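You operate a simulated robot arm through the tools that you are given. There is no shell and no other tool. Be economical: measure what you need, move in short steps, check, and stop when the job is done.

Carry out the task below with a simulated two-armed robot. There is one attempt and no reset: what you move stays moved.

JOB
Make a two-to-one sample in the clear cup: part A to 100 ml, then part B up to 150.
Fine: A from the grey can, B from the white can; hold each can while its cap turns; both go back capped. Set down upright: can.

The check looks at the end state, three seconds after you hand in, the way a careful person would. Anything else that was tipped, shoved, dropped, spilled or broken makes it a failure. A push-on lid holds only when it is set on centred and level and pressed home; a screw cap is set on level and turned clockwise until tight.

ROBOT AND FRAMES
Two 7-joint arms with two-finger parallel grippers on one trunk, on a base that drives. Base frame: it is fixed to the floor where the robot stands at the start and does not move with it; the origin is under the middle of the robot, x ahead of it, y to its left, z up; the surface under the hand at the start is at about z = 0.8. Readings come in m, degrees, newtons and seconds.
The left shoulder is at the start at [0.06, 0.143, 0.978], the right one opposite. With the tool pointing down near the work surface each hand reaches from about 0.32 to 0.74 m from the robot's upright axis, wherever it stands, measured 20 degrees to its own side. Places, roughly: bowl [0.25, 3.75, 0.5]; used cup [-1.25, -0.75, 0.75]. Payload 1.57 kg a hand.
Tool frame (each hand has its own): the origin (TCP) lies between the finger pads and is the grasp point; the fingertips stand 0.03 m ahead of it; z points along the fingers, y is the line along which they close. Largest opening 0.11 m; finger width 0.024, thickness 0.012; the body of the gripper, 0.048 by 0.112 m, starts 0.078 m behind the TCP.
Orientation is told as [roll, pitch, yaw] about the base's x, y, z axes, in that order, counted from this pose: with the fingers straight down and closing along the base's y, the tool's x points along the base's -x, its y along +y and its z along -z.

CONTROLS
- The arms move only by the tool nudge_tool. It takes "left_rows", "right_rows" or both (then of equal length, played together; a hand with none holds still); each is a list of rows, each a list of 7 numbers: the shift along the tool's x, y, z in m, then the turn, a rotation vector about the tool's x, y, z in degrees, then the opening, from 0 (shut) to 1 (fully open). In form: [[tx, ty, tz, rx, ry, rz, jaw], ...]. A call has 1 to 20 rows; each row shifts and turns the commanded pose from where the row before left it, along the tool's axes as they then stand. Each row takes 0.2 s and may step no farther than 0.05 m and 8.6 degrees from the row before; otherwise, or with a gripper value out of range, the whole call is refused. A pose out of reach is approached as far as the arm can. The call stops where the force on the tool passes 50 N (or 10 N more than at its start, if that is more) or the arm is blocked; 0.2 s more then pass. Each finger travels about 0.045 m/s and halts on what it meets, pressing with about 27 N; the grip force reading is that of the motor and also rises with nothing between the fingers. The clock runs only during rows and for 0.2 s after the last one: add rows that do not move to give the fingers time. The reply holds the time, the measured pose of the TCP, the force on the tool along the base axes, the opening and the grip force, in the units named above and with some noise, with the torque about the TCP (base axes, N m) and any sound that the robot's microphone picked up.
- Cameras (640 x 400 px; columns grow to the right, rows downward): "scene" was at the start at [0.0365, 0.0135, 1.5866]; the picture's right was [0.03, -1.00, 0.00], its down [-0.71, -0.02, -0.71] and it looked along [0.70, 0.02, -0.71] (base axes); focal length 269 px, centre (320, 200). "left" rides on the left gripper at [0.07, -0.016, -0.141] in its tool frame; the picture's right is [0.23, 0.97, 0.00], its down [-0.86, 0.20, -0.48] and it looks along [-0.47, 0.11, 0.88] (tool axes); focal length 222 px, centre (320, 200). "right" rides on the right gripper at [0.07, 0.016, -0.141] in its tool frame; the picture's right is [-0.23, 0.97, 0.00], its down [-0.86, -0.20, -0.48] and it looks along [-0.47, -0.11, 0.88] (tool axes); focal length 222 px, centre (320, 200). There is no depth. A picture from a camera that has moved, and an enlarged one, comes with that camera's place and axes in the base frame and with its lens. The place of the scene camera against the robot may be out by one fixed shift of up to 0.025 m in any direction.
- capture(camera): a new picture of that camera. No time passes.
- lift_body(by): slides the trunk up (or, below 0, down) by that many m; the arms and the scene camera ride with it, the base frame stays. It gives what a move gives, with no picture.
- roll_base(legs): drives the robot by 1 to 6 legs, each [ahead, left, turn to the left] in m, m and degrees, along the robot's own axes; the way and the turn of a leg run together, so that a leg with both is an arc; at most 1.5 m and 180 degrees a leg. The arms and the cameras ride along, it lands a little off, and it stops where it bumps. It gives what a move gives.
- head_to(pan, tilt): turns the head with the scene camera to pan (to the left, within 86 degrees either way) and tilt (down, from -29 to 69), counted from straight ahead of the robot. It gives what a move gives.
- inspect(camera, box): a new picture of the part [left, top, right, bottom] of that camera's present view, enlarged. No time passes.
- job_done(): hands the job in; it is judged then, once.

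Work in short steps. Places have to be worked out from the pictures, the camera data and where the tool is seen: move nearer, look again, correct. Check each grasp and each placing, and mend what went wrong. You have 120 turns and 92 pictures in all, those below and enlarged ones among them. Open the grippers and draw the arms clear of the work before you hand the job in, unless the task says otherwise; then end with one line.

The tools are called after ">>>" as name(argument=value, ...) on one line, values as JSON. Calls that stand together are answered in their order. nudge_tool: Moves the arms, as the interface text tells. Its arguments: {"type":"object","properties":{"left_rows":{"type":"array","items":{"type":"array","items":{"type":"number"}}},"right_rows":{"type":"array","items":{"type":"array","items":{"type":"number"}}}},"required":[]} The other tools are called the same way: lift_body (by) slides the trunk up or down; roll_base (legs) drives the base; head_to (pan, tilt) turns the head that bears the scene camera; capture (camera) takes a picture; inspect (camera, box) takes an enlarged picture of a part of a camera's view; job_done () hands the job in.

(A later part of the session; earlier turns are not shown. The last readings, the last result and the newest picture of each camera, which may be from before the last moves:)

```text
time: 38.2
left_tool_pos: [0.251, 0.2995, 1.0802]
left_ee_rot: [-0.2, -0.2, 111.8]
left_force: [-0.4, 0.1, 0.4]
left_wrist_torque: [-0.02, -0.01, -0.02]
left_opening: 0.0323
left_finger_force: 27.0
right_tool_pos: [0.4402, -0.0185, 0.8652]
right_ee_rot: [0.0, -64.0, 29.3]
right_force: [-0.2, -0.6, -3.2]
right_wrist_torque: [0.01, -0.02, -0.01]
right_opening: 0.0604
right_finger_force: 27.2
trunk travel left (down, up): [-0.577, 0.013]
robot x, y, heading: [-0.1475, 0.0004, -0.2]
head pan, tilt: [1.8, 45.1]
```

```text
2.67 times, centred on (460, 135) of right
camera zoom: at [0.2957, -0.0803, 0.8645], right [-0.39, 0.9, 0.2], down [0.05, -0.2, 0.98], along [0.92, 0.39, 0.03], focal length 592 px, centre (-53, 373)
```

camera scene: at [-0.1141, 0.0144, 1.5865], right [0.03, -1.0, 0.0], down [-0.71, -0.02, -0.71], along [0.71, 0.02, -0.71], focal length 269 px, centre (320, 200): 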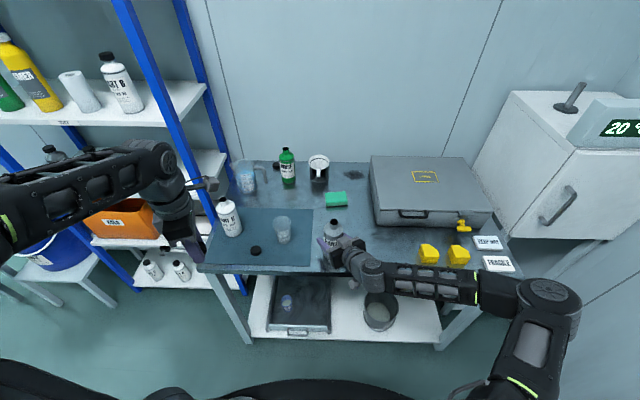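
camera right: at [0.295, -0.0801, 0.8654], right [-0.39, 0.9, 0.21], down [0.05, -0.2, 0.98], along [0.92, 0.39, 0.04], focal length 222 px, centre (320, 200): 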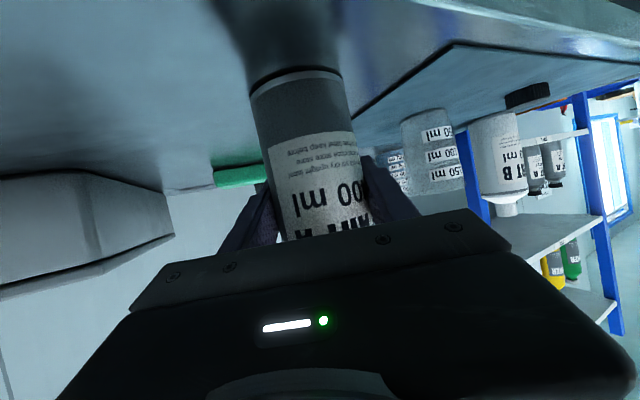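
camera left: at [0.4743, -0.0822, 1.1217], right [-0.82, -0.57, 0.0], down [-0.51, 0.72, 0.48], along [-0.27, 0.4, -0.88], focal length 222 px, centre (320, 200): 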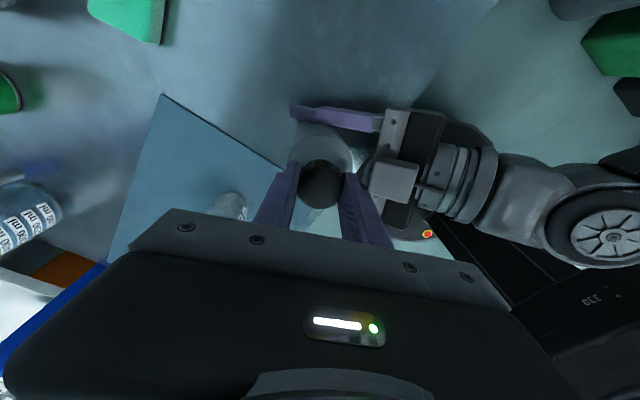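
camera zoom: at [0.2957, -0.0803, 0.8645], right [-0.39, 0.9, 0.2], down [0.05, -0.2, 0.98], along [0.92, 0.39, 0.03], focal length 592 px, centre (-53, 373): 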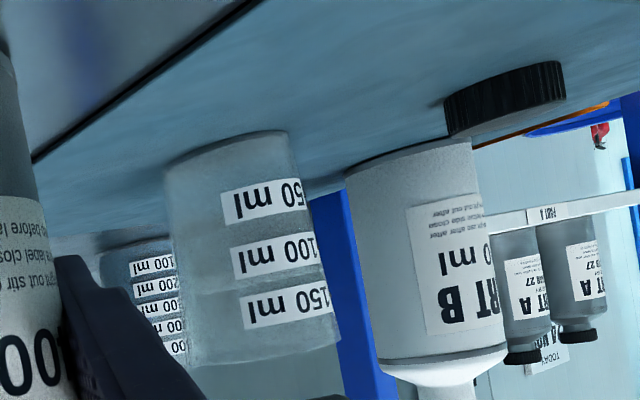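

Cup marks are readable from the right camera (50/100/150 labels); the cup is near [0.48,0.157] with its rim around z 0.89. I lift can A by 10 cm and move it forward level with the cup, staying to its right.

>>> nudge_tool(right_rows=[[-0.03, 0, -0.0146, 0, 0, 0, 0.35], [-0.03, 0, -0.0146, 0, 0, 0, 0.35], [-0.03, 0, -0.0146, 0, 0, 0, 0.35], [-0.019, 0, 0.039, 0, 0, 0, 0.35], [-0.019, 0, 0.039, 0, 0, 0, 0.35], [-0.019, 0, 0.039, 0, 0, 0, 0.35], [0, 0, 0, 0, 0, 0, 0.35]])

>>> capture(camera="right")

>>> inspect(camera="scene", box=[220, 150, 420, 275])

```text
time: 39.9
left_tool_pos: [0.2515, 0.2982, 1.0808]
left_ee_rot: [-0.2, -0.3, 112.0]
left_force: [0.2, -0.4, 0.1]
left_wrist_torque: [-0.01, 0.0, 0.01]
left_opening: 0.0322
left_finger_force: 26.8
right_tool_pos: [0.5133, -0.0237, 0.9691]
right_ee_rot: [0.2, -64.1, 29.1]
right_force: [-0.4, 0.4, -2.9]
right_wrist_torque: [0.01, -0.06, -0.02]
right_opening: 0.0606
right_finger_force: 27.0
right hand out of reach, approached as far as the arm can: row 4, 5, 6
trunk travel left (down, up): [-0.577, 0.013]
robot x, y, heading: [-0.1462, 0.0045, 0.0]
head pan, tilt: [1.8, 45.1]
```

```text
60 pictures are left
camera right: at [0.3676, -0.086, 0.9673], right [-0.39, 0.9, 0.21], down [0.05, -0.2, 0.98], along [0.92, 0.39, 0.04], focal length 222 px, centre (320, 200)
```

right: 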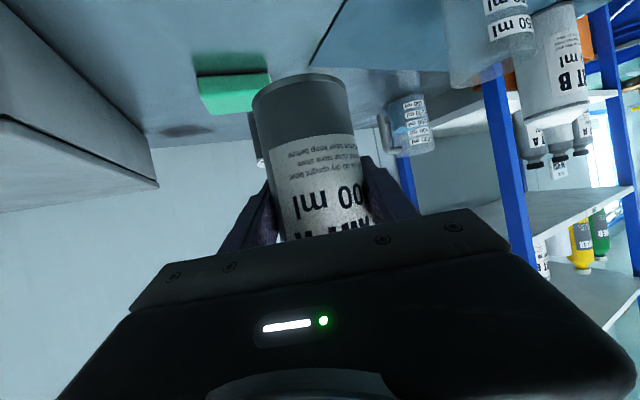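

```text
3.20 times, centred on (320, 212) of scene
camera zoom: at [-0.1138, 0.0138, 1.5866], right [0.03, -1.0, 0.0], down [-0.71, -0.02, -0.71], along [0.7, 0.02, -0.71], focal length 861 px, centre (320, 160)
```

zoom: 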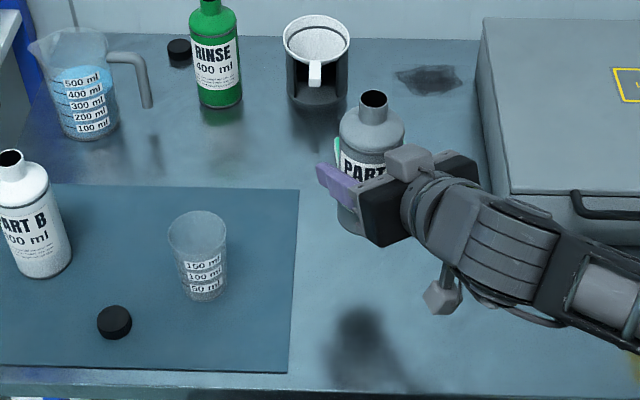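

The arm hits a wrist limit sideways, and the can weighs about 3 N. I instead shift the whole base 0.07 m left, which carries the can closer to the cup; its base stays above the cup rim.

>>> roll_base(legs=[[0, 0.07, 0]])

```text
time: 40.9
left_tool_pos: [0.2532, 0.3686, 1.0804]
left_ee_rot: [-0.1, 0.0, 111.8]
left_force: [0.5, 0.1, -0.4]
left_wrist_torque: [-0.06, 0.0, 0.02]
left_opening: 0.0321
left_finger_force: 26.8
right_tool_pos: [0.5128, 0.0471, 0.968]
right_ee_rot: [-0.1, -64.0, 29.3]
right_force: [-0.2, 0.7, -3.7]
right_wrist_torque: [-0.04, 0.0, -0.04]
right_opening: 0.0604
right_finger_force: 27.1
trunk travel left (down, up): [-0.577, 0.013]
robot x, y, heading: [-0.1491, 0.0674, -0.1]
head pan, tilt: [1.8, 45.1]
```

Now I tip 42° toward the cup in place (well before any pouring) to check that the wrist follows.

>>> nudge_tool(right_rows=[[0, 0, 0, 3.7, 0, -7.64, 0.35], [0, 0, 0, 3.7, 0, -7.64, 0.35], [0, 0, 0, 3.7, 0, -7.64, 0.35], [0, 0, 0, 3.7, 0, -7.64, 0.35], [0, 0, 0, 3.7, 0, -7.64, 0.35]])

>>> capture(camera="right")

>>> inspect(camera="scene", box=[220, 150, 420, 275])

```text
time: 42.1
left_tool_pos: [0.2536, 0.3687, 1.0801]
left_ee_rot: [-0.1, -0.1, 111.9]
left_force: [0.4, -0.3, -0.1]
left_wrist_torque: [0.0, -0.01, 0.0]
left_opening: 0.0324
left_finger_force: 26.9
right_tool_pos: [0.4952, 0.0119, 0.9701]
right_ee_rot: [-64.5, -41.5, 83.8]
right_force: [0.6, -0.2, -2.5]
right_wrist_torque: [0.04, -0.05, -0.02]
right_opening: 0.0605
right_finger_force: 26.7
right hand out of reach, approached as far as the arm can: row 1, 2, 3, 4, 5
trunk travel left (down, up): [-0.577, 0.013]
robot x, y, heading: [-0.154, 0.0708, -0.0]
head pan, tilt: [1.8, 45.1]
```

```text
58 pictures are left
camera right: at [0.3525, -0.0553, 0.9586], right [-0.33, 0.79, -0.51], down [-0.3, 0.42, 0.86], along [0.89, 0.44, 0.1], focal length 222 px, centre (320, 200)
```

right: 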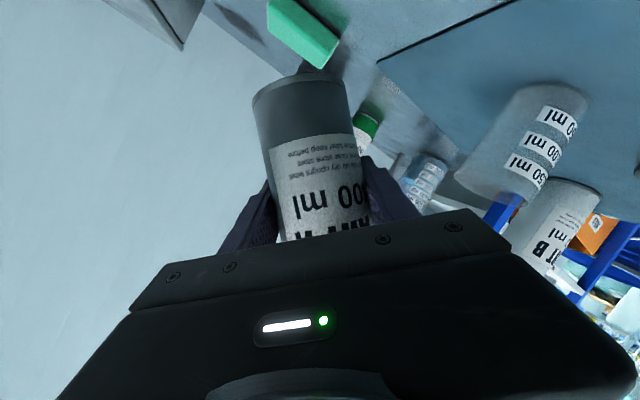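

```text
3.20 times, centred on (320, 212) of scene
camera zoom: at [-0.1134, 0.0831, 1.5865], right [0.03, -1.0, 0.0], down [-0.71, -0.02, -0.71], along [0.7, 0.02, -0.71], focal length 861 px, centre (320, 160)
```

zoom: 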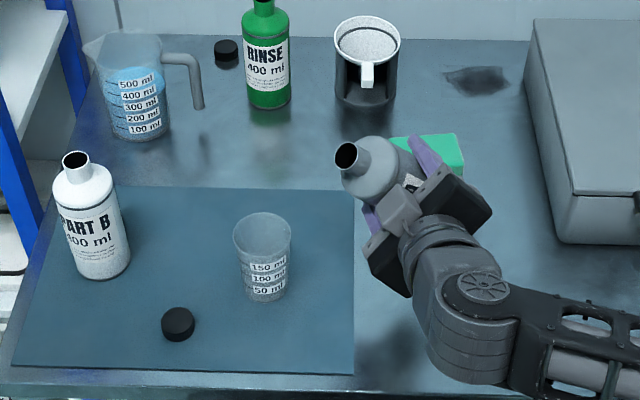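

The tilt works, but the arm sits at a joint limit sideways. I shift the base back 0.1 and left 0.08, so the arm extends more naturally.

>>> roll_base(legs=[[-0.1, 0, 0], [0, 0.08, 0]])

>>> nudge_tool(right_rows=[[0, 0, 0, 0, 0, 0, 0.35]])

```text
time: 43.9
left_tool_pos: [0.1532, 0.4481, 1.0793]
left_ee_rot: [-0.1, -0.1, 112.1]
left_force: [0.1, 0.8, -0.6]
left_wrist_torque: [-0.07, -0.03, 0.02]
left_opening: 0.0319
left_finger_force: 26.6
right_tool_pos: [0.3964, 0.0942, 0.9695]
right_ee_rot: [-64.4, -41.6, 83.6]
right_force: [0.0, 1.0, -3.0]
right_wrist_torque: [-0.02, -0.01, -0.02]
right_opening: 0.0606
right_finger_force: 26.8
trunk travel left (down, up): [-0.577, 0.013]
robot x, y, heading: [-0.2506, 0.1464, 0.1]
head pan, tilt: [1.8, 45.1]
```

```text
time: 44.3
left_tool_pos: [0.1538, 0.447, 1.0814]
left_ee_rot: [-0.1, -0.2, 112.0]
left_force: [-0.2, -0.1, -0.1]
left_wrist_torque: [-0.02, -0.02, 0.01]
left_opening: 0.0321
left_finger_force: 27.5
right_tool_pos: [0.3962, 0.0929, 0.9701]
right_ee_rot: [-64.3, -41.6, 83.6]
right_force: [-0.2, 0.8, -2.5]
right_wrist_torque: [0.0, -0.04, -0.03]
right_opening: 0.0604
right_finger_force: 27.1
trunk travel left (down, up): [-0.577, 0.013]
robot x, y, heading: [-0.2514, 0.1501, -0.1]
head pan, tilt: [1.8, 45.1]
```

I now move the tilted can forward to beside and above the cup (TCP about [0.525,0.085,0.955]).

>>> nudge_tool(right_rows=[[0.0017, -0.0137, 0.041, 0, 0, 0, 0.35], [0.0017, -0.0137, 0.041, 0, 0, 0, 0.35], [0.0017, -0.0137, 0.041, 0, 0, 0, 0.35], [0, 0, 0, 0, 0, 0, 0.35]])

>>> capture(camera="right")

>>> inspect(camera="scene", box=[280, 160, 440, 260])

```text
time: 45.3
left_tool_pos: [0.153, 0.4469, 1.08]
left_ee_rot: [-0.1, -0.2, 112.0]
left_force: [-0.8, 0.3, -0.2]
left_wrist_torque: [0.05, -0.01, 0.0]
left_opening: 0.0322
left_finger_force: 27.2
right_tool_pos: [0.4836, 0.0338, 0.9612]
right_ee_rot: [-64.4, -41.8, 83.8]
right_force: [0.2, -0.4, -3.0]
right_wrist_torque: [-0.01, -0.04, -0.04]
right_opening: 0.0604
right_finger_force: 26.8
right hand out of reach, approached as far as the arm can: row 1, 2, 3
trunk travel left (down, up): [-0.577, 0.013]
robot x, y, heading: [-0.2485, 0.151, 0.2]
head pan, tilt: [1.8, 45.1]
```

```text
56 pictures are left
camera right: at [0.3418, -0.0338, 0.9486], right [-0.34, 0.79, -0.5], down [-0.3, 0.42, 0.86], along [0.89, 0.44, 0.1], focal length 222 px, centre (320, 200)
```

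right: 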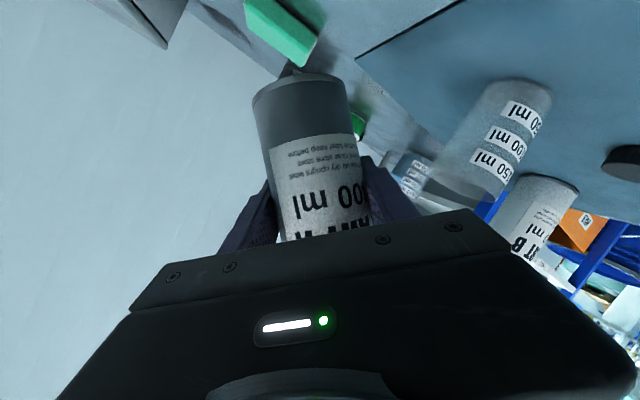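

```text
4.00 times, centred on (360, 210) of scene
camera zoom: at [-0.2129, 0.1628, 1.5865], right [0.03, -1.0, 0.0], down [-0.71, -0.02, -0.71], along [0.7, 0.02, -0.71], focal length 1076 px, centre (160, 160)
```

zoom: 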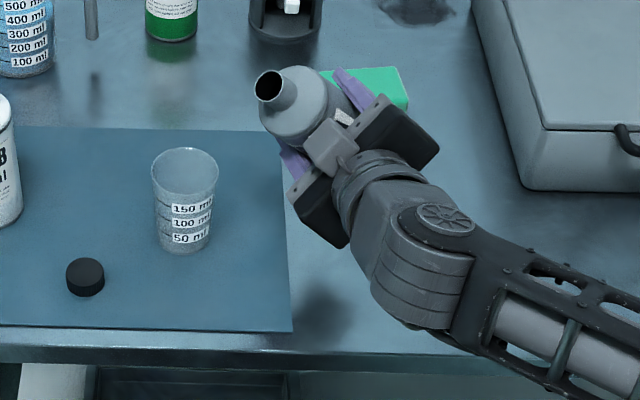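

Still at a wrist limit: the target must lie further right of the robot. I retract and raise both hands a little, then shift the base left and forward.

>>> nudge_tool(right_rows=[[0.004, -0.01, -0.0394, 0, 0, 0, 0.35], [0.004, -0.01, -0.0394, 0, 0, 0, 0.35], [0.004, -0.01, -0.0394, 0, 0, 0, 0.35], [0, 0, 0, 0, 0, 0, 0.35]], left_rows=[[0.031, 0.0125, 0, 0, 0, 0, 0.2], [0.031, 0.0125, 0, 0, 0, 0, 0.2], [0.031, 0.0125, 0, 0, 0, 0, 0.2], [0, 0, 0, 0, 0, 0, 0.2]])

>>> roll_base(legs=[[0, 0.15, 0], [0.08, 0, 0]])

>>> capture(camera="scene")

```text
time: 46.3
left_tool_pos: [0.154, 0.3465, 1.079]
left_ee_rot: [-0.2, -0.3, 112.1]
left_force: [0.1, 0.6, 0.3]
left_wrist_torque: [-0.02, 0.03, 0.04]
left_opening: 0.0321
left_finger_force: 26.6
right_tool_pos: [0.3862, -0.0156, 1.0115]
right_ee_rot: [-64.2, -41.6, 83.7]
right_force: [-0.2, 0.2, -2.9]
right_wrist_torque: [-0.02, -0.02, 0.01]
right_opening: 0.0605
right_finger_force: 27.2
trunk travel left (down, up): [-0.577, 0.013]
robot x, y, heading: [-0.248, 0.15, 0.1]
head pan, tilt: [1.8, 45.1]
```

```text
time: 48.3
left_tool_pos: [0.2351, 0.4944, 1.0784]
left_ee_rot: [0.0, -0.3, 111.7]
left_force: [-0.1, 1.0, 0.4]
left_wrist_torque: [-0.05, 0.05, -0.01]
left_opening: 0.032
left_finger_force: 27.7
right_tool_pos: [0.4682, 0.1329, 1.0104]
right_ee_rot: [-64.3, -41.6, 83.4]
right_force: [0.6, 0.0, -4.1]
right_wrist_torque: [0.01, -0.06, 0.02]
right_opening: 0.0606
right_finger_force: 27.3
trunk travel left (down, up): [-0.577, 0.013]
robot x, y, heading: [-0.1684, 0.2981, -0.1]
head pan, tilt: [1.8, 45.1]
```

```text
54 pictures are left
camera scene: at [-0.1284, 0.3111, 1.5864], right [0.03, -1.0, 0.0], down [-0.71, -0.02, -0.7], along [0.7, 0.02, -0.71], focal length 269 px, centre (320, 200)
```

scene: 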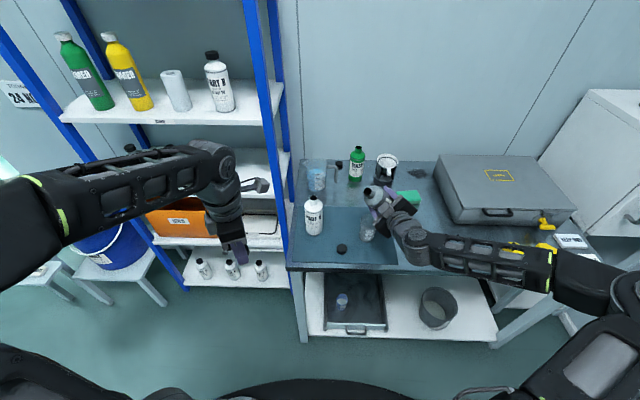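

Now the arm reaches from a more natural place. I move the tilted can to the pour-side position, about [0.53,0.085,0.96].

>>> nudge_tool(right_rows=[[0.0215, -0.0062, 0.0217, 0, 0, 0, 0.35], [0.0215, -0.0062, 0.0217, 0, 0, 0, 0.35], [0.0215, -0.0062, 0.0217, 0, 0, 0, 0.35], [0, 0, 0, 0, 0, 0, 0.35]])

>>> capture(camera="right")

>>> inspect(camera="scene", box=[310, 160, 470, 260])

```text
time: 49.3
left_tool_pos: [0.2351, 0.4952, 1.0796]
left_ee_rot: [-0.1, -0.2, 111.9]
left_force: [0.5, -0.1, 0.2]
left_wrist_torque: [0.01, -0.02, -0.01]
left_opening: 0.0323
left_finger_force: 26.9
right_tool_pos: [0.5277, 0.084, 0.9593]
right_ee_rot: [-64.4, -41.6, 83.5]
right_force: [0.8, 0.9, -2.4]
right_wrist_torque: [0.01, -0.03, 0.0]
right_opening: 0.0602
right_finger_force: 27.3
trunk travel left (down, up): [-0.577, 0.013]
robot x, y, heading: [-0.168, 0.2979, -0.2]
head pan, tilt: [1.8, 45.1]
```

```text
53 pictures are left
camera right: at [0.3852, 0.0166, 0.9478], right [-0.34, 0.8, -0.51], down [-0.3, 0.42, 0.86], along [0.89, 0.44, 0.1], focal length 222 px, centre (320, 200)
```

right: 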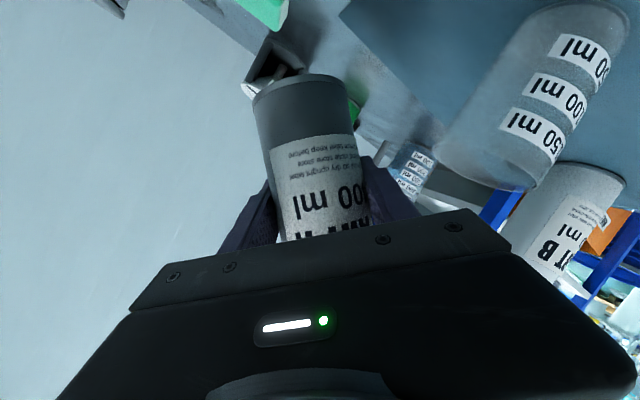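

```text
4.00 times, centred on (390, 210) of scene
camera zoom: at [-0.1308, 0.3116, 1.5866], right [0.03, -1.0, 0.0], down [-0.71, -0.02, -0.71], along [0.71, 0.02, -0.71], focal length 1076 px, centre (40, 160)
```

zoom: 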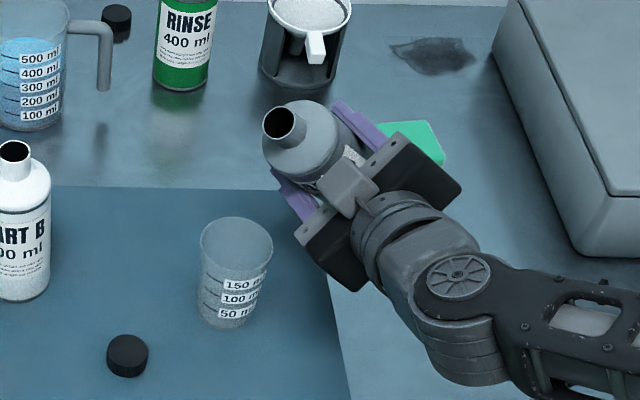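

The lip is now roughly over the cup's near half. I tip further to 70°, keeping the lip above the cup while lowering it.

>>> nudge_tool(right_rows=[[0.0068, 0.005, 0.005, 3.07, 0, -6.29, 0.35], [0.0068, 0.005, 0.005, 3.07, 0, -6.29, 0.35], [0.0068, 0.005, 0.005, 3.07, 0, -6.29, 0.35], [0.0068, 0.005, 0.005, 3.07, 0, -6.29, 0.35], [0, 0, 0, 0, 0, 0, 0.35]])

>>> capture(camera="right")

>>> inspect(camera="scene", box=[310, 160, 470, 260])

```text
time: 50.5
left_tool_pos: [0.2357, 0.4947, 1.0797]
left_ee_rot: [-0.1, -0.2, 111.8]
left_force: [-0.2, -0.1, -0.4]
left_wrist_torque: [0.01, -0.04, -0.01]
left_opening: 0.0322
left_finger_force: 27.1
right_tool_pos: [0.541, 0.0758, 0.923]
right_ee_rot: [-81.2, -17.5, 92.2]
right_force: [-0.4, 0.7, -3.4]
right_wrist_torque: [-0.05, -0.01, -0.02]
right_opening: 0.0604
right_finger_force: 27.3
trunk travel left (down, up): [-0.577, 0.013]
robot x, y, heading: [-0.1667, 0.2976, -0.2]
head pan, tilt: [1.8, 45.1]
```

```text
51 pictures are left
camera right: at [0.4014, 0.0027, 0.9076], right [-0.17, 0.5, -0.85], down [-0.47, 0.72, 0.52], along [0.87, 0.49, 0.11], focal length 222 px, centre (320, 200)
```

right: 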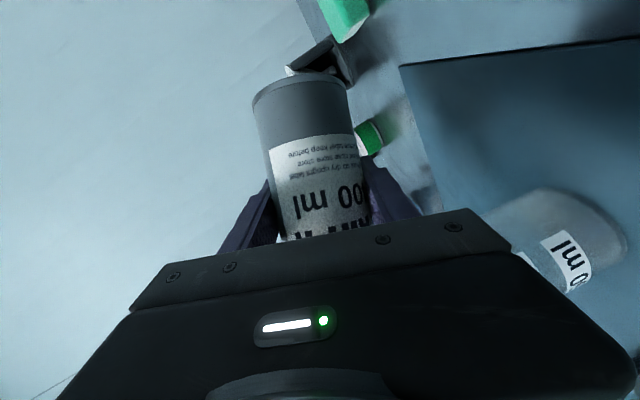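

```text
4.00 times, centred on (390, 210) of scene
camera zoom: at [-0.1304, 0.3113, 1.5865], right [0.03, -1.0, 0.0], down [-0.71, -0.02, -0.71], along [0.7, 0.02, -0.71], focal length 1076 px, centre (40, 160)
```

zoom: 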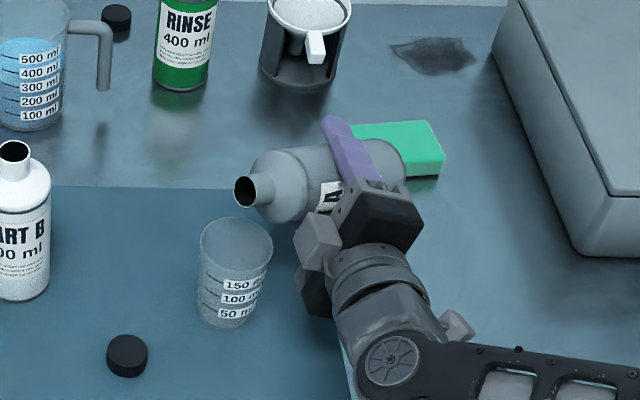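

The lip is directly over the cup centre. I back it off 8 mm toward the near side and tip in small steps to 78°, looking for flow.

>>> nudge_tool(right_rows=[[0.0068, -0.009, 0.0033, 1.75, 0, -3.6, 0.35], [0, -0.0063, 0, 1.75, 0, -3.6, 0.35], [0, 0, 0, 0, 0, 0, 0.35], [0, 0, 0, 0, 0, 0, 0.35]])

>>> inspect(camera="scene", box=[340, 190, 404, 230])

```text
time: 51.5
left_tool_pos: [0.2349, 0.4938, 1.0794]
left_ee_rot: [-0.1, -0.2, 111.8]
left_force: [0.1, 0.6, -1.4]
left_wrist_torque: [0.02, 0.01, -0.02]
left_opening: 0.032
left_finger_force: 27.0
right_tool_pos: [0.5476, 0.0646, 0.9356]
right_ee_rot: [-84.9, -10.5, 92.9]
right_force: [0.6, 0.0, -3.1]
right_wrist_torque: [-0.01, -0.06, 0.0]
right_opening: 0.0604
right_finger_force: 27.1
trunk travel left (down, up): [-0.577, 0.013]
robot x, y, heading: [-0.1682, 0.2999, -0.1]
head pan, tilt: [1.8, 45.1]
```

```text
10.00 times, centred on (372, 210) of scene
camera zoom: at [-0.1303, 0.3113, 1.5865], right [0.03, -1.0, 0.0], down [-0.71, -0.02, -0.71], along [0.7, 0.02, -0.71], focal length 2690 px, centre (-200, 100)
```

zoom: 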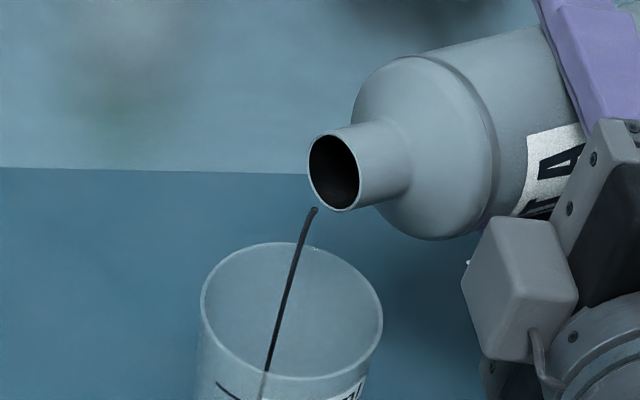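

A thin dark stream is flowing into the cup. I hold for 0.6 s and check the level.

>>> nudge_tool(right_rows=[[0, 0, 0, 0, 0, 0, 0.35], [0, 0, 0, 0, 0, 0, 0.35]])

>>> inspect(camera="scene", box=[336, 200, 416, 250])

```text
time: 52.1
left_tool_pos: [0.236, 0.494, 1.0797]
left_ee_rot: [-0.1, -0.2, 111.9]
left_force: [-0.3, 0.6, 0.5]
left_wrist_torque: [-0.01, 0.02, 0.01]
left_opening: 0.0321
left_finger_force: 27.3
right_tool_pos: [0.5471, 0.0636, 0.9348]
right_ee_rot: [-84.9, -10.5, 93.0]
right_force: [0.1, -0.1, -3.3]
right_wrist_torque: [0.01, -0.03, 0.0]
right_opening: 0.0605
right_finger_force: 26.8
trunk travel left (down, up): [-0.577, 0.013]
robot x, y, heading: [-0.1647, 0.2972, 0.3]
head pan, tilt: [1.8, 45.1]
```

```text
8.00 times, centred on (376, 225) of scene
camera zoom: at [-0.1303, 0.3112, 1.5865], right [0.03, -1.0, 0.0], down [-0.71, -0.02, -0.71], along [0.7, 0.02, -0.71], focal length 2152 px, centre (-128, 0)
```

zoom: 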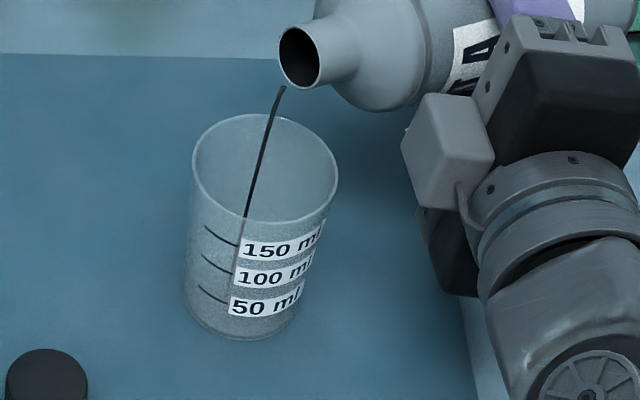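

The graduation lines are visible and the stream lands inside; the flow is very thin. I tip 6° more.

>>> nudge_tool(right_rows=[[0, -0.0047, 0, 1.31, 0, -2.7, 0.35], [0, -0.0047, 0, 1.31, 0, -2.7, 0.35], [0, 0, 0, 0, 0, 0, 0.35], [0, 0, 0, 0, 0, 0, 0.35], [0, 0, 0, 0, 0, 0, 0.35]])

>>> inspect(camera="scene", box=[336, 200, 416, 250])

```text
time: 53.3
left_tool_pos: [0.2346, 0.4946, 1.0793]
left_ee_rot: [0.0, -0.3, 111.8]
left_force: [-0.2, 0.2, 0.4]
left_wrist_torque: [-0.02, -0.01, 0.01]
left_opening: 0.0323
left_finger_force: 27.5
right_tool_pos: [0.5486, 0.0642, 0.9458]
right_ee_rot: [-87.5, -5.2, 93.4]
right_force: [0.5, 0.2, -3.0]
right_wrist_torque: [-0.01, 0.0, 0.02]
right_opening: 0.0606
right_finger_force: 27.4
trunk travel left (down, up): [-0.577, 0.013]
robot x, y, heading: [-0.1626, 0.297, -0.1]
head pan, tilt: [1.8, 45.1]
```

```text
8.00 times, centred on (376, 225) of scene
camera zoom: at [-0.1303, 0.3113, 1.5865], right [0.03, -1.0, 0.0], down [-0.71, -0.02, -0.71], along [0.7, 0.02, -0.71], focal length 2152 px, centre (-128, 0)
```

zoom: 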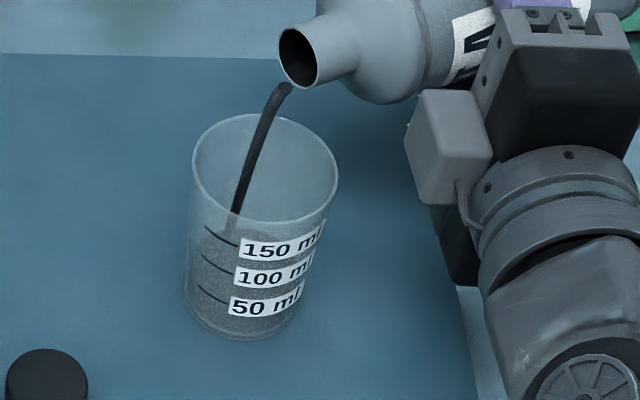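

The flow is stronger. I hold 0.4 s more and zoom closer on the cup to find the level.

>>> nudge_tool(right_rows=[[0, 0, 0, 0, 0, 0, 0.35]])

>>> inspect(camera="scene", box=[352, 212, 384, 244])

```text
time: 53.7
left_tool_pos: [0.2356, 0.4945, 1.0791]
left_ee_rot: [0.0, -0.2, 111.8]
left_force: [-1.6, 0.0, 0.5]
left_wrist_torque: [0.02, 0.03, 0.0]
left_opening: 0.0319
left_finger_force: 27.1
right_tool_pos: [0.5483, 0.0637, 0.9453]
right_ee_rot: [-87.5, -5.1, 93.4]
right_force: [0.3, -0.6, -2.8]
right_wrist_torque: [-0.01, -0.05, 0.03]
right_opening: 0.0606
right_finger_force: 27.0
trunk travel left (down, up): [-0.577, 0.013]
robot x, y, heading: [-0.1663, 0.2973, -0.1]
head pan, tilt: [1.8, 45.1]
```

```text
12.50 times, centred on (368, 228) of scene
camera zoom: at [-0.1303, 0.3113, 1.5865], right [0.03, -1.0, 0.0], down [-0.71, -0.02, -0.71], along [0.7, 0.02, -0.71], focal length 3362 px, centre (-280, -150)
```

zoom: 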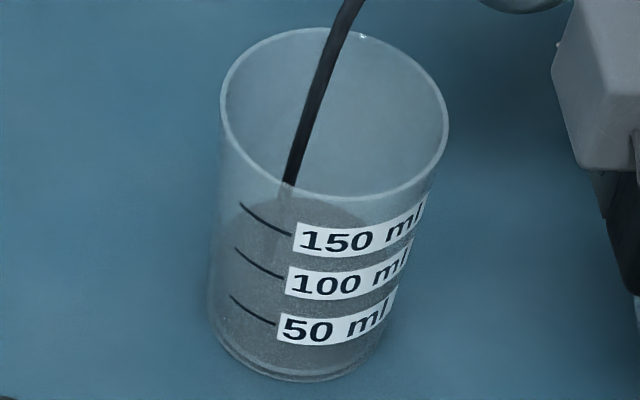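

I zoom further to read the liquid line against the marks.

>>> inspect(camera="scene", box=[356, 220, 376, 242])

```text
16.00 times, centred on (366, 231) of scene
camera zoom: at [-0.1303, 0.3113, 1.5865], right [0.03, -1.0, 0.0], down [-0.71, -0.02, -0.71], along [0.7, 0.02, -0.71], focal length 4304 px, centre (-416, -296)
```

zoom: 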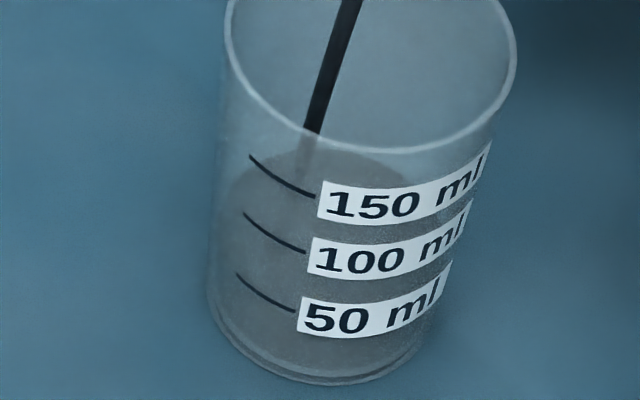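

The liquid surface reads about 70 ml. I hold one more short step and re-read.

>>> nudge_tool(right_rows=[[0, 0, 0, 0, 0, 0, 0.35]])

>>> inspect(camera="scene", box=[356, 220, 376, 242])

```text
time: 54.1
left_tool_pos: [0.2354, 0.4944, 1.0789]
left_ee_rot: [-0.1, -0.2, 111.7]
left_force: [0.4, -0.1, -0.5]
left_wrist_torque: [-0.01, 0.01, 0.0]
left_opening: 0.0321
left_finger_force: 27.3
right_tool_pos: [0.5487, 0.0639, 0.9438]
right_ee_rot: [-87.5, -5.0, 93.4]
right_force: [0.4, -0.5, -2.5]
right_wrist_torque: [-0.02, -0.01, 0.0]
right_opening: 0.0603
right_finger_force: 27.6
trunk travel left (down, up): [-0.577, 0.013]
robot x, y, heading: [-0.1653, 0.2985, 0.0]
head pan, tilt: [1.8, 45.1]
```

```text
16.00 times, centred on (366, 231) of scene
camera zoom: at [-0.1303, 0.3113, 1.5865], right [0.03, -1.0, 0.0], down [-0.71, -0.02, -0.71], along [0.7, 0.02, -0.71], focal length 4304 px, centre (-416, -296)
```

zoom: 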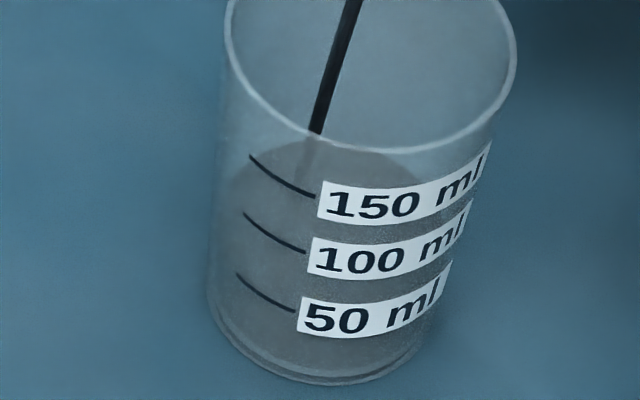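

About 78 ml, rising roughly 7 ml per 0.4 s. I hold 0.6 s more and re-read.

>>> nudge_tool(right_rows=[[0, 0, 0, 0, 0, 0, 0.35], [0, 0, 0, 0, 0, 0, 0.35]])

>>> inspect(camera="scene", box=[356, 220, 376, 242])

```text
time: 54.7
left_tool_pos: [0.2366, 0.4948, 1.0793]
left_ee_rot: [-0.2, -0.2, 111.8]
left_force: [-0.2, 0.1, 0.2]
left_wrist_torque: [0.02, -0.03, 0.04]
left_opening: 0.0321
left_finger_force: 27.4
right_tool_pos: [0.5483, 0.064, 0.9444]
right_ee_rot: [-87.4, -5.1, 93.5]
right_force: [-0.6, 0.1, -2.9]
right_wrist_torque: [-0.03, 0.01, 0.0]
right_opening: 0.0605
right_finger_force: 26.9
trunk travel left (down, up): [-0.577, 0.013]
robot x, y, heading: [-0.1666, 0.3001, -0.1]
head pan, tilt: [1.8, 45.1]
```

```text
16.00 times, centred on (366, 231) of scene
camera zoom: at [-0.1303, 0.3113, 1.5865], right [0.03, -1.0, 0.0], down [-0.71, -0.02, -0.71], along [0.7, 0.02, -0.71], focal length 4304 px, centre (-416, -296)
```

zoom: 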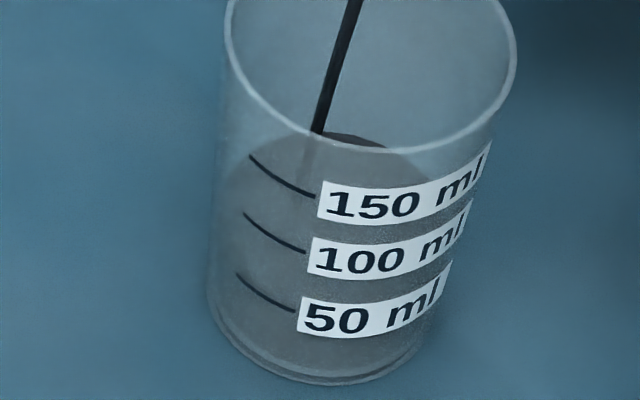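

Working out the ellipses from the mark lines: at 50 ml the surface's back edge should sit at row ~131 in this view, and at 100 ml at row ~55 (left edge ~154). So it is at about 50 ml. I tip 3° more and continue.

>>> nudge_tool(right_rows=[[0, -0.0047, 0, 1.31, 0, -2.7, 0.35], [0, 0, 0, 0, 0, 0, 0.35], [0, 0, 0, 0, 0, 0, 0.35], [0, 0, 0, 0, 0, 0, 0.35]])

>>> inspect(camera="scene", box=[354, 212, 380, 242])

```text
time: 55.7
left_tool_pos: [0.2361, 0.495, 1.0791]
left_ee_rot: [-0.1, -0.2, 111.9]
left_force: [0.1, -0.4, -0.3]
left_wrist_torque: [0.01, -0.03, 0.01]
left_opening: 0.0322
left_finger_force: 26.7
right_tool_pos: [0.5483, 0.0647, 0.9494]
right_ee_rot: [-88.9, -2.4, 93.5]
right_force: [-0.9, -0.6, -2.8]
right_wrist_torque: [0.0, 0.0, -0.03]
right_opening: 0.0604
right_finger_force: 26.8
trunk travel left (down, up): [-0.577, 0.013]
robot x, y, heading: [-0.1681, 0.2972, 0.0]
head pan, tilt: [1.8, 45.1]
```

```text
13.33 times, centred on (367, 227) of scene
camera zoom: at [-0.1304, 0.3113, 1.5865], right [0.03, -1.0, 0.0], down [-0.71, -0.02, -0.71], along [0.7, 0.02, -0.71], focal length 3586 px, centre (-307, -160)
```

zoom: 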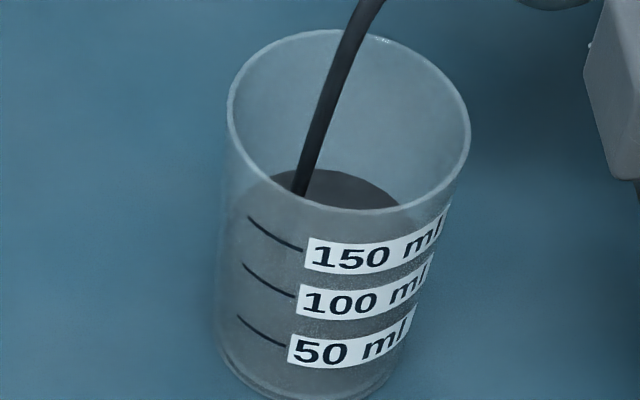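

Reading against the fitted mark ellipses gives about 72 ml (100 ml will put the back edge at row ~137 in this view). I hold 0.6 s more.

>>> nudge_tool(right_rows=[[0, 0, 0, 0, 0, 0, 0.35], [0, 0, 0, 0, 0, 0, 0.35]])

>>> inspect(camera="scene", box=[354, 212, 380, 242])

```text
time: 56.3
left_tool_pos: [0.2347, 0.4949, 1.08]
left_ee_rot: [-0.2, -0.2, 111.8]
left_force: [0.6, 0.4, 0.5]
left_wrist_torque: [0.0, -0.03, -0.01]
left_opening: 0.0321
left_finger_force: 27.3
right_tool_pos: [0.5483, 0.0623, 0.9495]
right_ee_rot: [-88.9, -2.5, 93.5]
right_force: [1.5, -0.1, -2.5]
right_wrist_torque: [-0.01, -0.05, 0.02]
right_opening: 0.0607
right_finger_force: 26.8
trunk travel left (down, up): [-0.577, 0.013]
robot x, y, heading: [-0.1669, 0.2962, 0.1]
head pan, tilt: [1.8, 45.1]
```

```text
13.33 times, centred on (367, 227) of scene
camera zoom: at [-0.1304, 0.3113, 1.5865], right [0.03, -1.0, 0.0], down [-0.71, -0.02, -0.71], along [0.7, 0.02, -0.71], focal length 3586 px, centre (-307, -160)
```

zoom: 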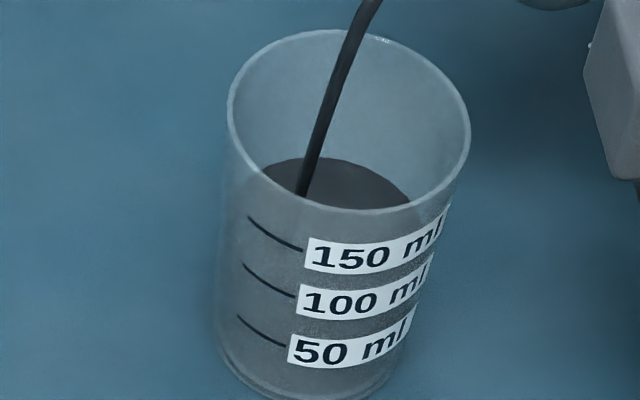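

About 83 ml. I hold another 0.6 s.

>>> nudge_tool(right_rows=[[0, 0, 0, 0, 0, 0, 0.35], [0, 0, 0, 0, 0, 0, 0.35]])

>>> inspect(camera="scene", box=[354, 212, 380, 242])

```text
time: 56.9
left_tool_pos: [0.2354, 0.4951, 1.0799]
left_ee_rot: [-0.1, -0.2, 111.9]
left_force: [0.4, 0.5, -0.6]
left_wrist_torque: [-0.01, 0.0, -0.01]
left_opening: 0.0323
left_finger_force: 27.0
right_tool_pos: [0.5487, 0.062, 0.9506]
right_ee_rot: [-88.9, -2.4, 93.5]
right_force: [0.2, 0.1, -2.0]
right_wrist_torque: [0.02, -0.02, 0.01]
right_opening: 0.0603
right_finger_force: 26.8
trunk travel left (down, up): [-0.577, 0.013]
robot x, y, heading: [-0.1674, 0.2971, -0.3]
head pan, tilt: [1.8, 45.1]
```

```text
13.33 times, centred on (367, 227) of scene
camera zoom: at [-0.1304, 0.3113, 1.5865], right [0.03, -1.0, 0.0], down [-0.71, -0.02, -0.71], along [0.7, 0.02, -0.71], focal length 3586 px, centre (-307, -160)
```

zoom: 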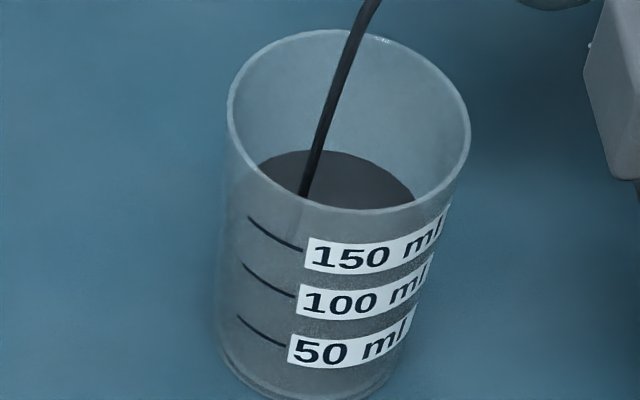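

About 89 ml, and the flow is slowing. I hold 0.6 s more.

>>> nudge_tool(right_rows=[[0, 0, 0, 0, 0, 0, 0.35], [0, 0, 0, 0, 0, 0, 0.35]])

>>> inspect(camera="scene", box=[354, 212, 380, 242])

```text
time: 57.5
left_tool_pos: [0.2354, 0.4939, 1.0789]
left_ee_rot: [-0.1, -0.2, 111.8]
left_force: [0.1, -0.7, 0.2]
left_wrist_torque: [0.04, 0.01, 0.0]
left_opening: 0.0324
left_finger_force: 27.1
right_tool_pos: [0.5488, 0.0621, 0.9495]
right_ee_rot: [-88.9, -2.5, 93.5]
right_force: [0.5, 0.5, -2.1]
right_wrist_torque: [0.0, -0.03, 0.03]
right_opening: 0.0607
right_finger_force: 26.6
trunk travel left (down, up): [-0.577, 0.013]
robot x, y, heading: [-0.1681, 0.2929, 0.3]
head pan, tilt: [1.8, 45.1]
```

```text
13.33 times, centred on (367, 227) of scene
camera zoom: at [-0.1304, 0.3113, 1.5865], right [0.03, -1.0, 0.0], down [-0.71, -0.02, -0.71], along [0.7, 0.02, -0.71], focal length 3586 px, centre (-307, -160)
```

zoom: 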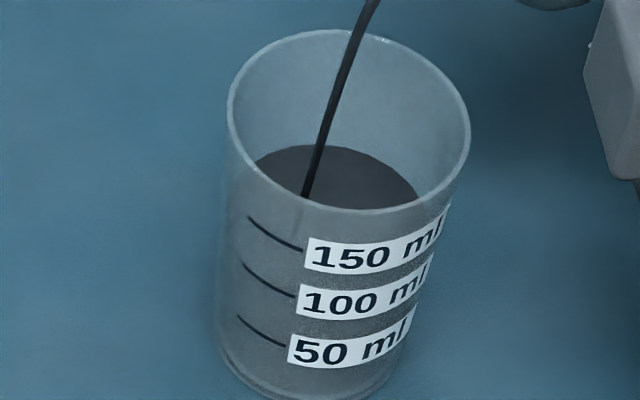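

About 93 ml with a slow trickle. I hold 0.8 s and then tip back 25° about the lip in the same call.

>>> nudge_tool(right_rows=[[0, 0, 0, 0, 0, 0, 0.35], [0, 0, 0, 0, 0, 0, 0.35], [0, 0, 0, 0, 0, 0, 0.35], [0, 0, 0, 0, 0, 0, 0.35], [0, 0.0134, 0, -3.7, 0, 7.64, 0.35], [0, 0.0134, 0, -3.7, 0, 7.64, 0.35], [0, 0.008, 0, -3.7, 0, 7.64, 0.35], [0, 0, 0, 0, 0, 0, 0.35]])

>>> inspect(camera="scene", box=[354, 212, 380, 242])

```text
time: 59.3
left_tool_pos: [0.2368, 0.4945, 1.0794]
left_ee_rot: [-0.1, -0.2, 111.8]
left_force: [-0.6, 0.6, 0.0]
left_wrist_torque: [0.01, 0.01, -0.04]
left_opening: 0.0324
left_finger_force: 26.9
right_tool_pos: [0.5458, 0.0683, 0.9162]
right_ee_rot: [-76.8, -25.2, 90.6]
right_force: [0.0, 0.8, -2.0]
right_wrist_torque: [-0.03, 0.01, 0.02]
right_opening: 0.0607
right_finger_force: 27.0
trunk travel left (down, up): [-0.577, 0.013]
robot x, y, heading: [-0.1714, 0.2987, -0.3]
head pan, tilt: [1.8, 45.1]
```

```text
13.33 times, centred on (367, 227) of scene
camera zoom: at [-0.1303, 0.3113, 1.5865], right [0.03, -1.0, 0.0], down [-0.71, -0.02, -0.71], along [0.7, 0.02, -0.71], focal length 3586 px, centre (-307, -160)
```

zoom: 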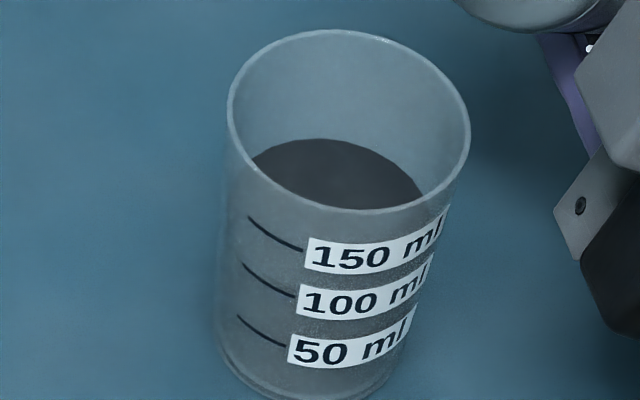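

About 98–100 ml (surface ellipse on the 100 mark). I raise the can and turn it upright.

>>> nudge_tool(right_rows=[[-0.0193, -0.0395, -0.0094, 0, 0, 0, 0.35], [0, 0, 0, -3.7, 0, 7.64, 0.35], [0, 0, 0, -3.7, 0, 7.64, 0.35], [0, 0, 0, -3.7, 0, 7.64, 0.35], [0, 0, 0, -3.7, 0, 7.64, 0.35], [0, 0, 0, -3.7, 0, 7.64, 0.35], [0, 0, 0, -3.7, 0, 7.64, 0.35], [0, 0, 0, -3.7, 0, 7.64, 0.35], [0, 0, 0, 0, 0, 0, 0.35]])

>>> capture(camera="right")

```text
time: 61.3
left_tool_pos: [0.2355, 0.4946, 1.0794]
left_ee_rot: [-0.1, -0.3, 111.8]
left_force: [-0.4, 0.8, -0.1]
left_wrist_torque: [0.0, -0.01, 0.01]
left_opening: 0.0319
left_finger_force: 26.7
right_tool_pos: [0.5439, 0.0674, 0.96]
right_ee_rot: [-5.4, -64.1, 34.2]
right_force: [-0.2, -0.5, -2.6]
right_wrist_torque: [0.01, -0.02, -0.03]
right_opening: 0.0603
right_finger_force: 27.2
trunk travel left (down, up): [-0.577, 0.013]
robot x, y, heading: [-0.1707, 0.2991, 0.0]
head pan, tilt: [1.8, 45.1]
```

```text
37 pictures are left
camera right: at [0.3996, 0.0052, 0.9585], right [-0.39, 0.9, 0.16], down [0.03, -0.17, 0.99], along [0.92, 0.39, 0.04], focal length 222 px, centre (320, 200)
```

right: 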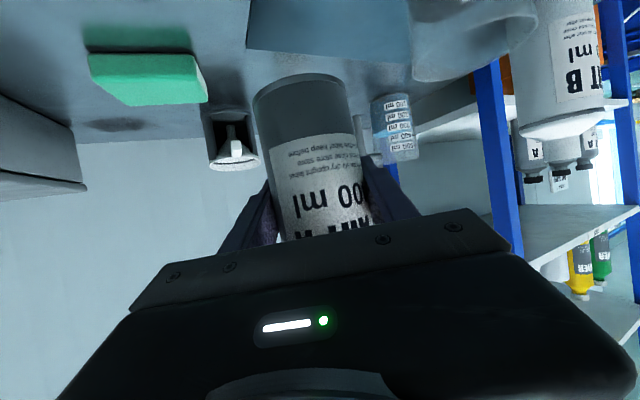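

The can is upright within ~2.5°. I true it up and draw it back to x≈0.44, so that the base can shift right again without anything passing over the cup.

>>> nudge_tool(right_rows=[[0, 0, 0, -1.05, 0, 2.15, 0.35], [0.0067, 0.0163, -0.0291, 0, 0, 0, 0.35], [0.0067, 0.0163, -0.0291, 0, 0, 0, 0.35], [0.0067, 0.0163, -0.0291, 0, 0, 0, 0.35], [0, 0, 0, 0, 0, 0, 0.35]])

>>> roll_base(legs=[[0, -0.3, 0]])

```text
time: 62.5
left_tool_pos: [0.2353, 0.4951, 1.0796]
left_ee_rot: [0.0, -0.2, 111.8]
left_force: [-0.2, 0.4, 0.2]
left_wrist_torque: [0.02, -0.01, -0.02]
left_opening: 0.0324
left_finger_force: 27.5
right_tool_pos: [0.4445, 0.0674, 0.978]
right_ee_rot: [-0.1, -64.1, 29.5]
right_force: [0.0, -0.5, -2.3]
right_wrist_torque: [0.03, -0.04, -0.02]
right_opening: 0.0603
right_finger_force: 26.8
trunk travel left (down, up): [-0.577, 0.013]
robot x, y, heading: [-0.1705, 0.2976, -0.0]
head pan, tilt: [1.8, 45.1]
```

```text
time: 64.5
left_tool_pos: [0.2354, 0.2019, 1.081]
left_ee_rot: [-0.1, -0.2, 111.8]
left_force: [0.0, -0.2, -1.0]
left_wrist_torque: [0.02, -0.01, 0.04]
left_opening: 0.0323
left_finger_force: 26.8
right_tool_pos: [0.4438, -0.2233, 0.9788]
right_ee_rot: [0.0, -64.2, 29.5]
right_force: [1.1, -0.5, -2.6]
right_wrist_torque: [0.02, 0.01, 0.03]
right_opening: 0.0608
right_finger_force: 27.1
trunk travel left (down, up): [-0.577, 0.013]
robot x, y, heading: [-0.1672, 0.006, -0.0]
head pan, tilt: [1.8, 45.1]
```

Now the arm carries the can to [0.44,-0.03] and sets it down (table contact expected at TCP z≈0.866).

>>> nudge_tool(right_rows=[[-0.0083, 0.0336, 0.0171, 0, 0, 0, 0.35], [-0.0083, 0.0336, 0.0171, 0, 0, 0, 0.35], [-0.0083, 0.0336, 0.0171, 0, 0, 0, 0.35], [-0.0083, 0.0336, 0.0171, 0, 0, 0, 0.35], [-0.0083, 0.0336, 0.0171, 0, 0, 0, 0.35], [0.0405, 0, 0.0197, 0, 0, 0, 0.35], [0.0405, 0, 0.0197, 0, 0, 0, 0.35], [0, 0, 0, 0, 0, 0, 0.35]])

```text
time: 66.3
left_tool_pos: [0.2343, 0.2031, 1.0795]
left_ee_rot: [-0.1, -0.2, 111.8]
left_force: [-0.1, 0.1, 0.7]
left_wrist_torque: [-0.01, 0.0, -0.02]
left_opening: 0.0323
left_finger_force: 27.5
right_tool_pos: [0.4429, -0.0312, 0.8854]
right_ee_rot: [-0.1, -64.2, 29.5]
right_force: [-0.4, -0.6, -1.6]
right_wrist_torque: [0.04, -0.01, 0.02]
right_opening: 0.0603
right_finger_force: 27.2
trunk travel left (down, up): [-0.577, 0.013]
robot x, y, heading: [-0.1688, 0.0075, 0.1]
head pan, tilt: [1.8, 45.1]
```

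I lower the last 2 cm in small steps until contact.

>>> nudge_tool(right_rows=[[0.0108, 0, 0.0053, 0, 0, 0, 0.35], [0.0045, 0, 0.0022, 0, 0, 0, 0.35], [0.0027, 0, 0.0013, 0, 0, 0, 0.35], [0, 0, 0, 0, 0, 0, 0.35]])

```text
time: 67.3
left_tool_pos: [0.2349, 0.2032, 1.0799]
left_ee_rot: [0.0, -0.3, 111.8]
left_force: [0.1, 0.3, -0.6]
left_wrist_torque: [-0.01, -0.01, 0.02]
left_opening: 0.0321
left_finger_force: 27.0
right_tool_pos: [0.4448, -0.0299, 0.8668]
right_ee_rot: [-0.2, -64.2, 29.4]
right_force: [-0.3, -0.1, -3.0]
right_wrist_torque: [-0.02, -0.01, -0.06]
right_opening: 0.0604
right_finger_force: 27.5
trunk travel left (down, up): [-0.577, 0.013]
robot x, y, heading: [-0.168, 0.0052, -0.2]
head pan, tilt: [1.8, 45.1]
```

There's no contact yet; I go down a few more millimetres.

>>> nudge_tool(right_rows=[[0.0014, 0, 0.0007, 0, 0, 0, 0.35], [0.0014, 0, 0.0007, 0, 0, 0, 0.35], [0.0014, 0, 0.0007, 0, 0, 0, 0.35], [0, 0, 0, 0, 0, 0, 0.35]])

```text
time: 68.3
left_tool_pos: [0.2334, 0.2034, 1.0802]
left_ee_rot: [-0.2, -0.2, 111.9]
left_force: [1.0, 0.2, -0.6]
left_wrist_torque: [0.0, 0.02, 0.02]
left_opening: 0.0325
left_finger_force: 27.3
right_tool_pos: [0.4448, -0.0303, 0.8667]
right_ee_rot: [-0.4, -64.4, 29.7]
right_force: [-1.7, -1.8, 14.6]
right_wrist_torque: [-0.32, 0.62, 0.01]
right_opening: 0.0605
right_finger_force: 27.5
trunk travel left (down, up): [-0.577, 0.013]
robot x, y, heading: [-0.1666, 0.0064, -0.0]
head pan, tilt: [1.8, 45.1]
```

Can A stands on the table and is held down lightly (14 N). Now the left hand brings the cap over the neck, keeping the same wrist phase in which it came off.

>>> nudge_tool(left_rows=[[0.037, -0.01225, 0.00625, 0, 0, 0, 0.2], [0.037, -0.01225, 0.00625, 0, 0, 0, 0.2], [0.037, -0.01225, 0.00625, 0, 0, 0, 0.2], [0.037, -0.01225, 0.00625, 0, 0, 0, 0.2], [0.037, -0.01225, 0.00625, 0, 0, 0, 0.2], [0.037, -0.01225, 0.00625, 0, 0, 0, 0.2], [0.037, -0.01225, 0.00625, 0, 0, 0, 0.2], [0.037, -0.01225, 0.00625, 0, 0, 0, 0.2], [0, 0, 0, 0, 0, 0, 0.2]])

>>> inspect(camera="scene", box=[290, 170, 410, 245])

```text
time: 70.3
left_tool_pos: [0.4336, -0.0338, 1.0286]
left_ee_rot: [-0.2, -0.2, 111.8]
left_force: [0.3, -0.1, -0.6]
left_wrist_torque: [0.03, 0.02, -0.01]
left_opening: 0.0323
left_finger_force: 27.0
right_tool_pos: [0.4447, -0.0305, 0.8662]
right_ee_rot: [-0.3, -64.3, 29.6]
right_force: [5.7, 2.3, 18.0]
right_wrist_torque: [-0.14, 0.23, -0.04]
right_opening: 0.0603
right_finger_force: 27.0
trunk travel left (down, up): [-0.577, 0.013]
robot x, y, heading: [-0.1674, 0.0076, 0.1]
head pan, tilt: [1.8, 45.1]
```

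```text
5.33 times, centred on (350, 208) of scene
camera zoom: at [-0.1322, 0.0207, 1.5866], right [0.03, -1.0, 0.0], down [-0.71, -0.02, -0.71], along [0.71, 0.02, -0.71], focal length 1435 px, centre (160, 160)
```

zoom: 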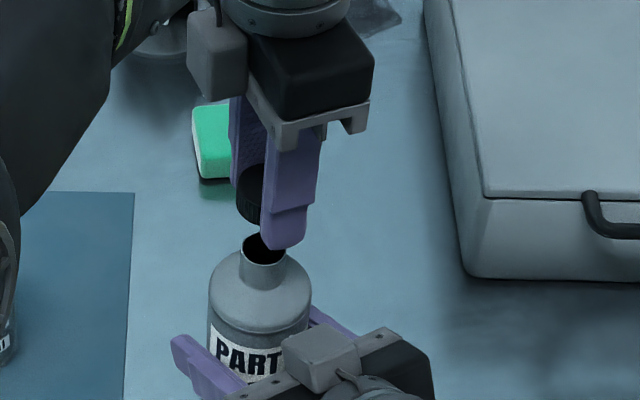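

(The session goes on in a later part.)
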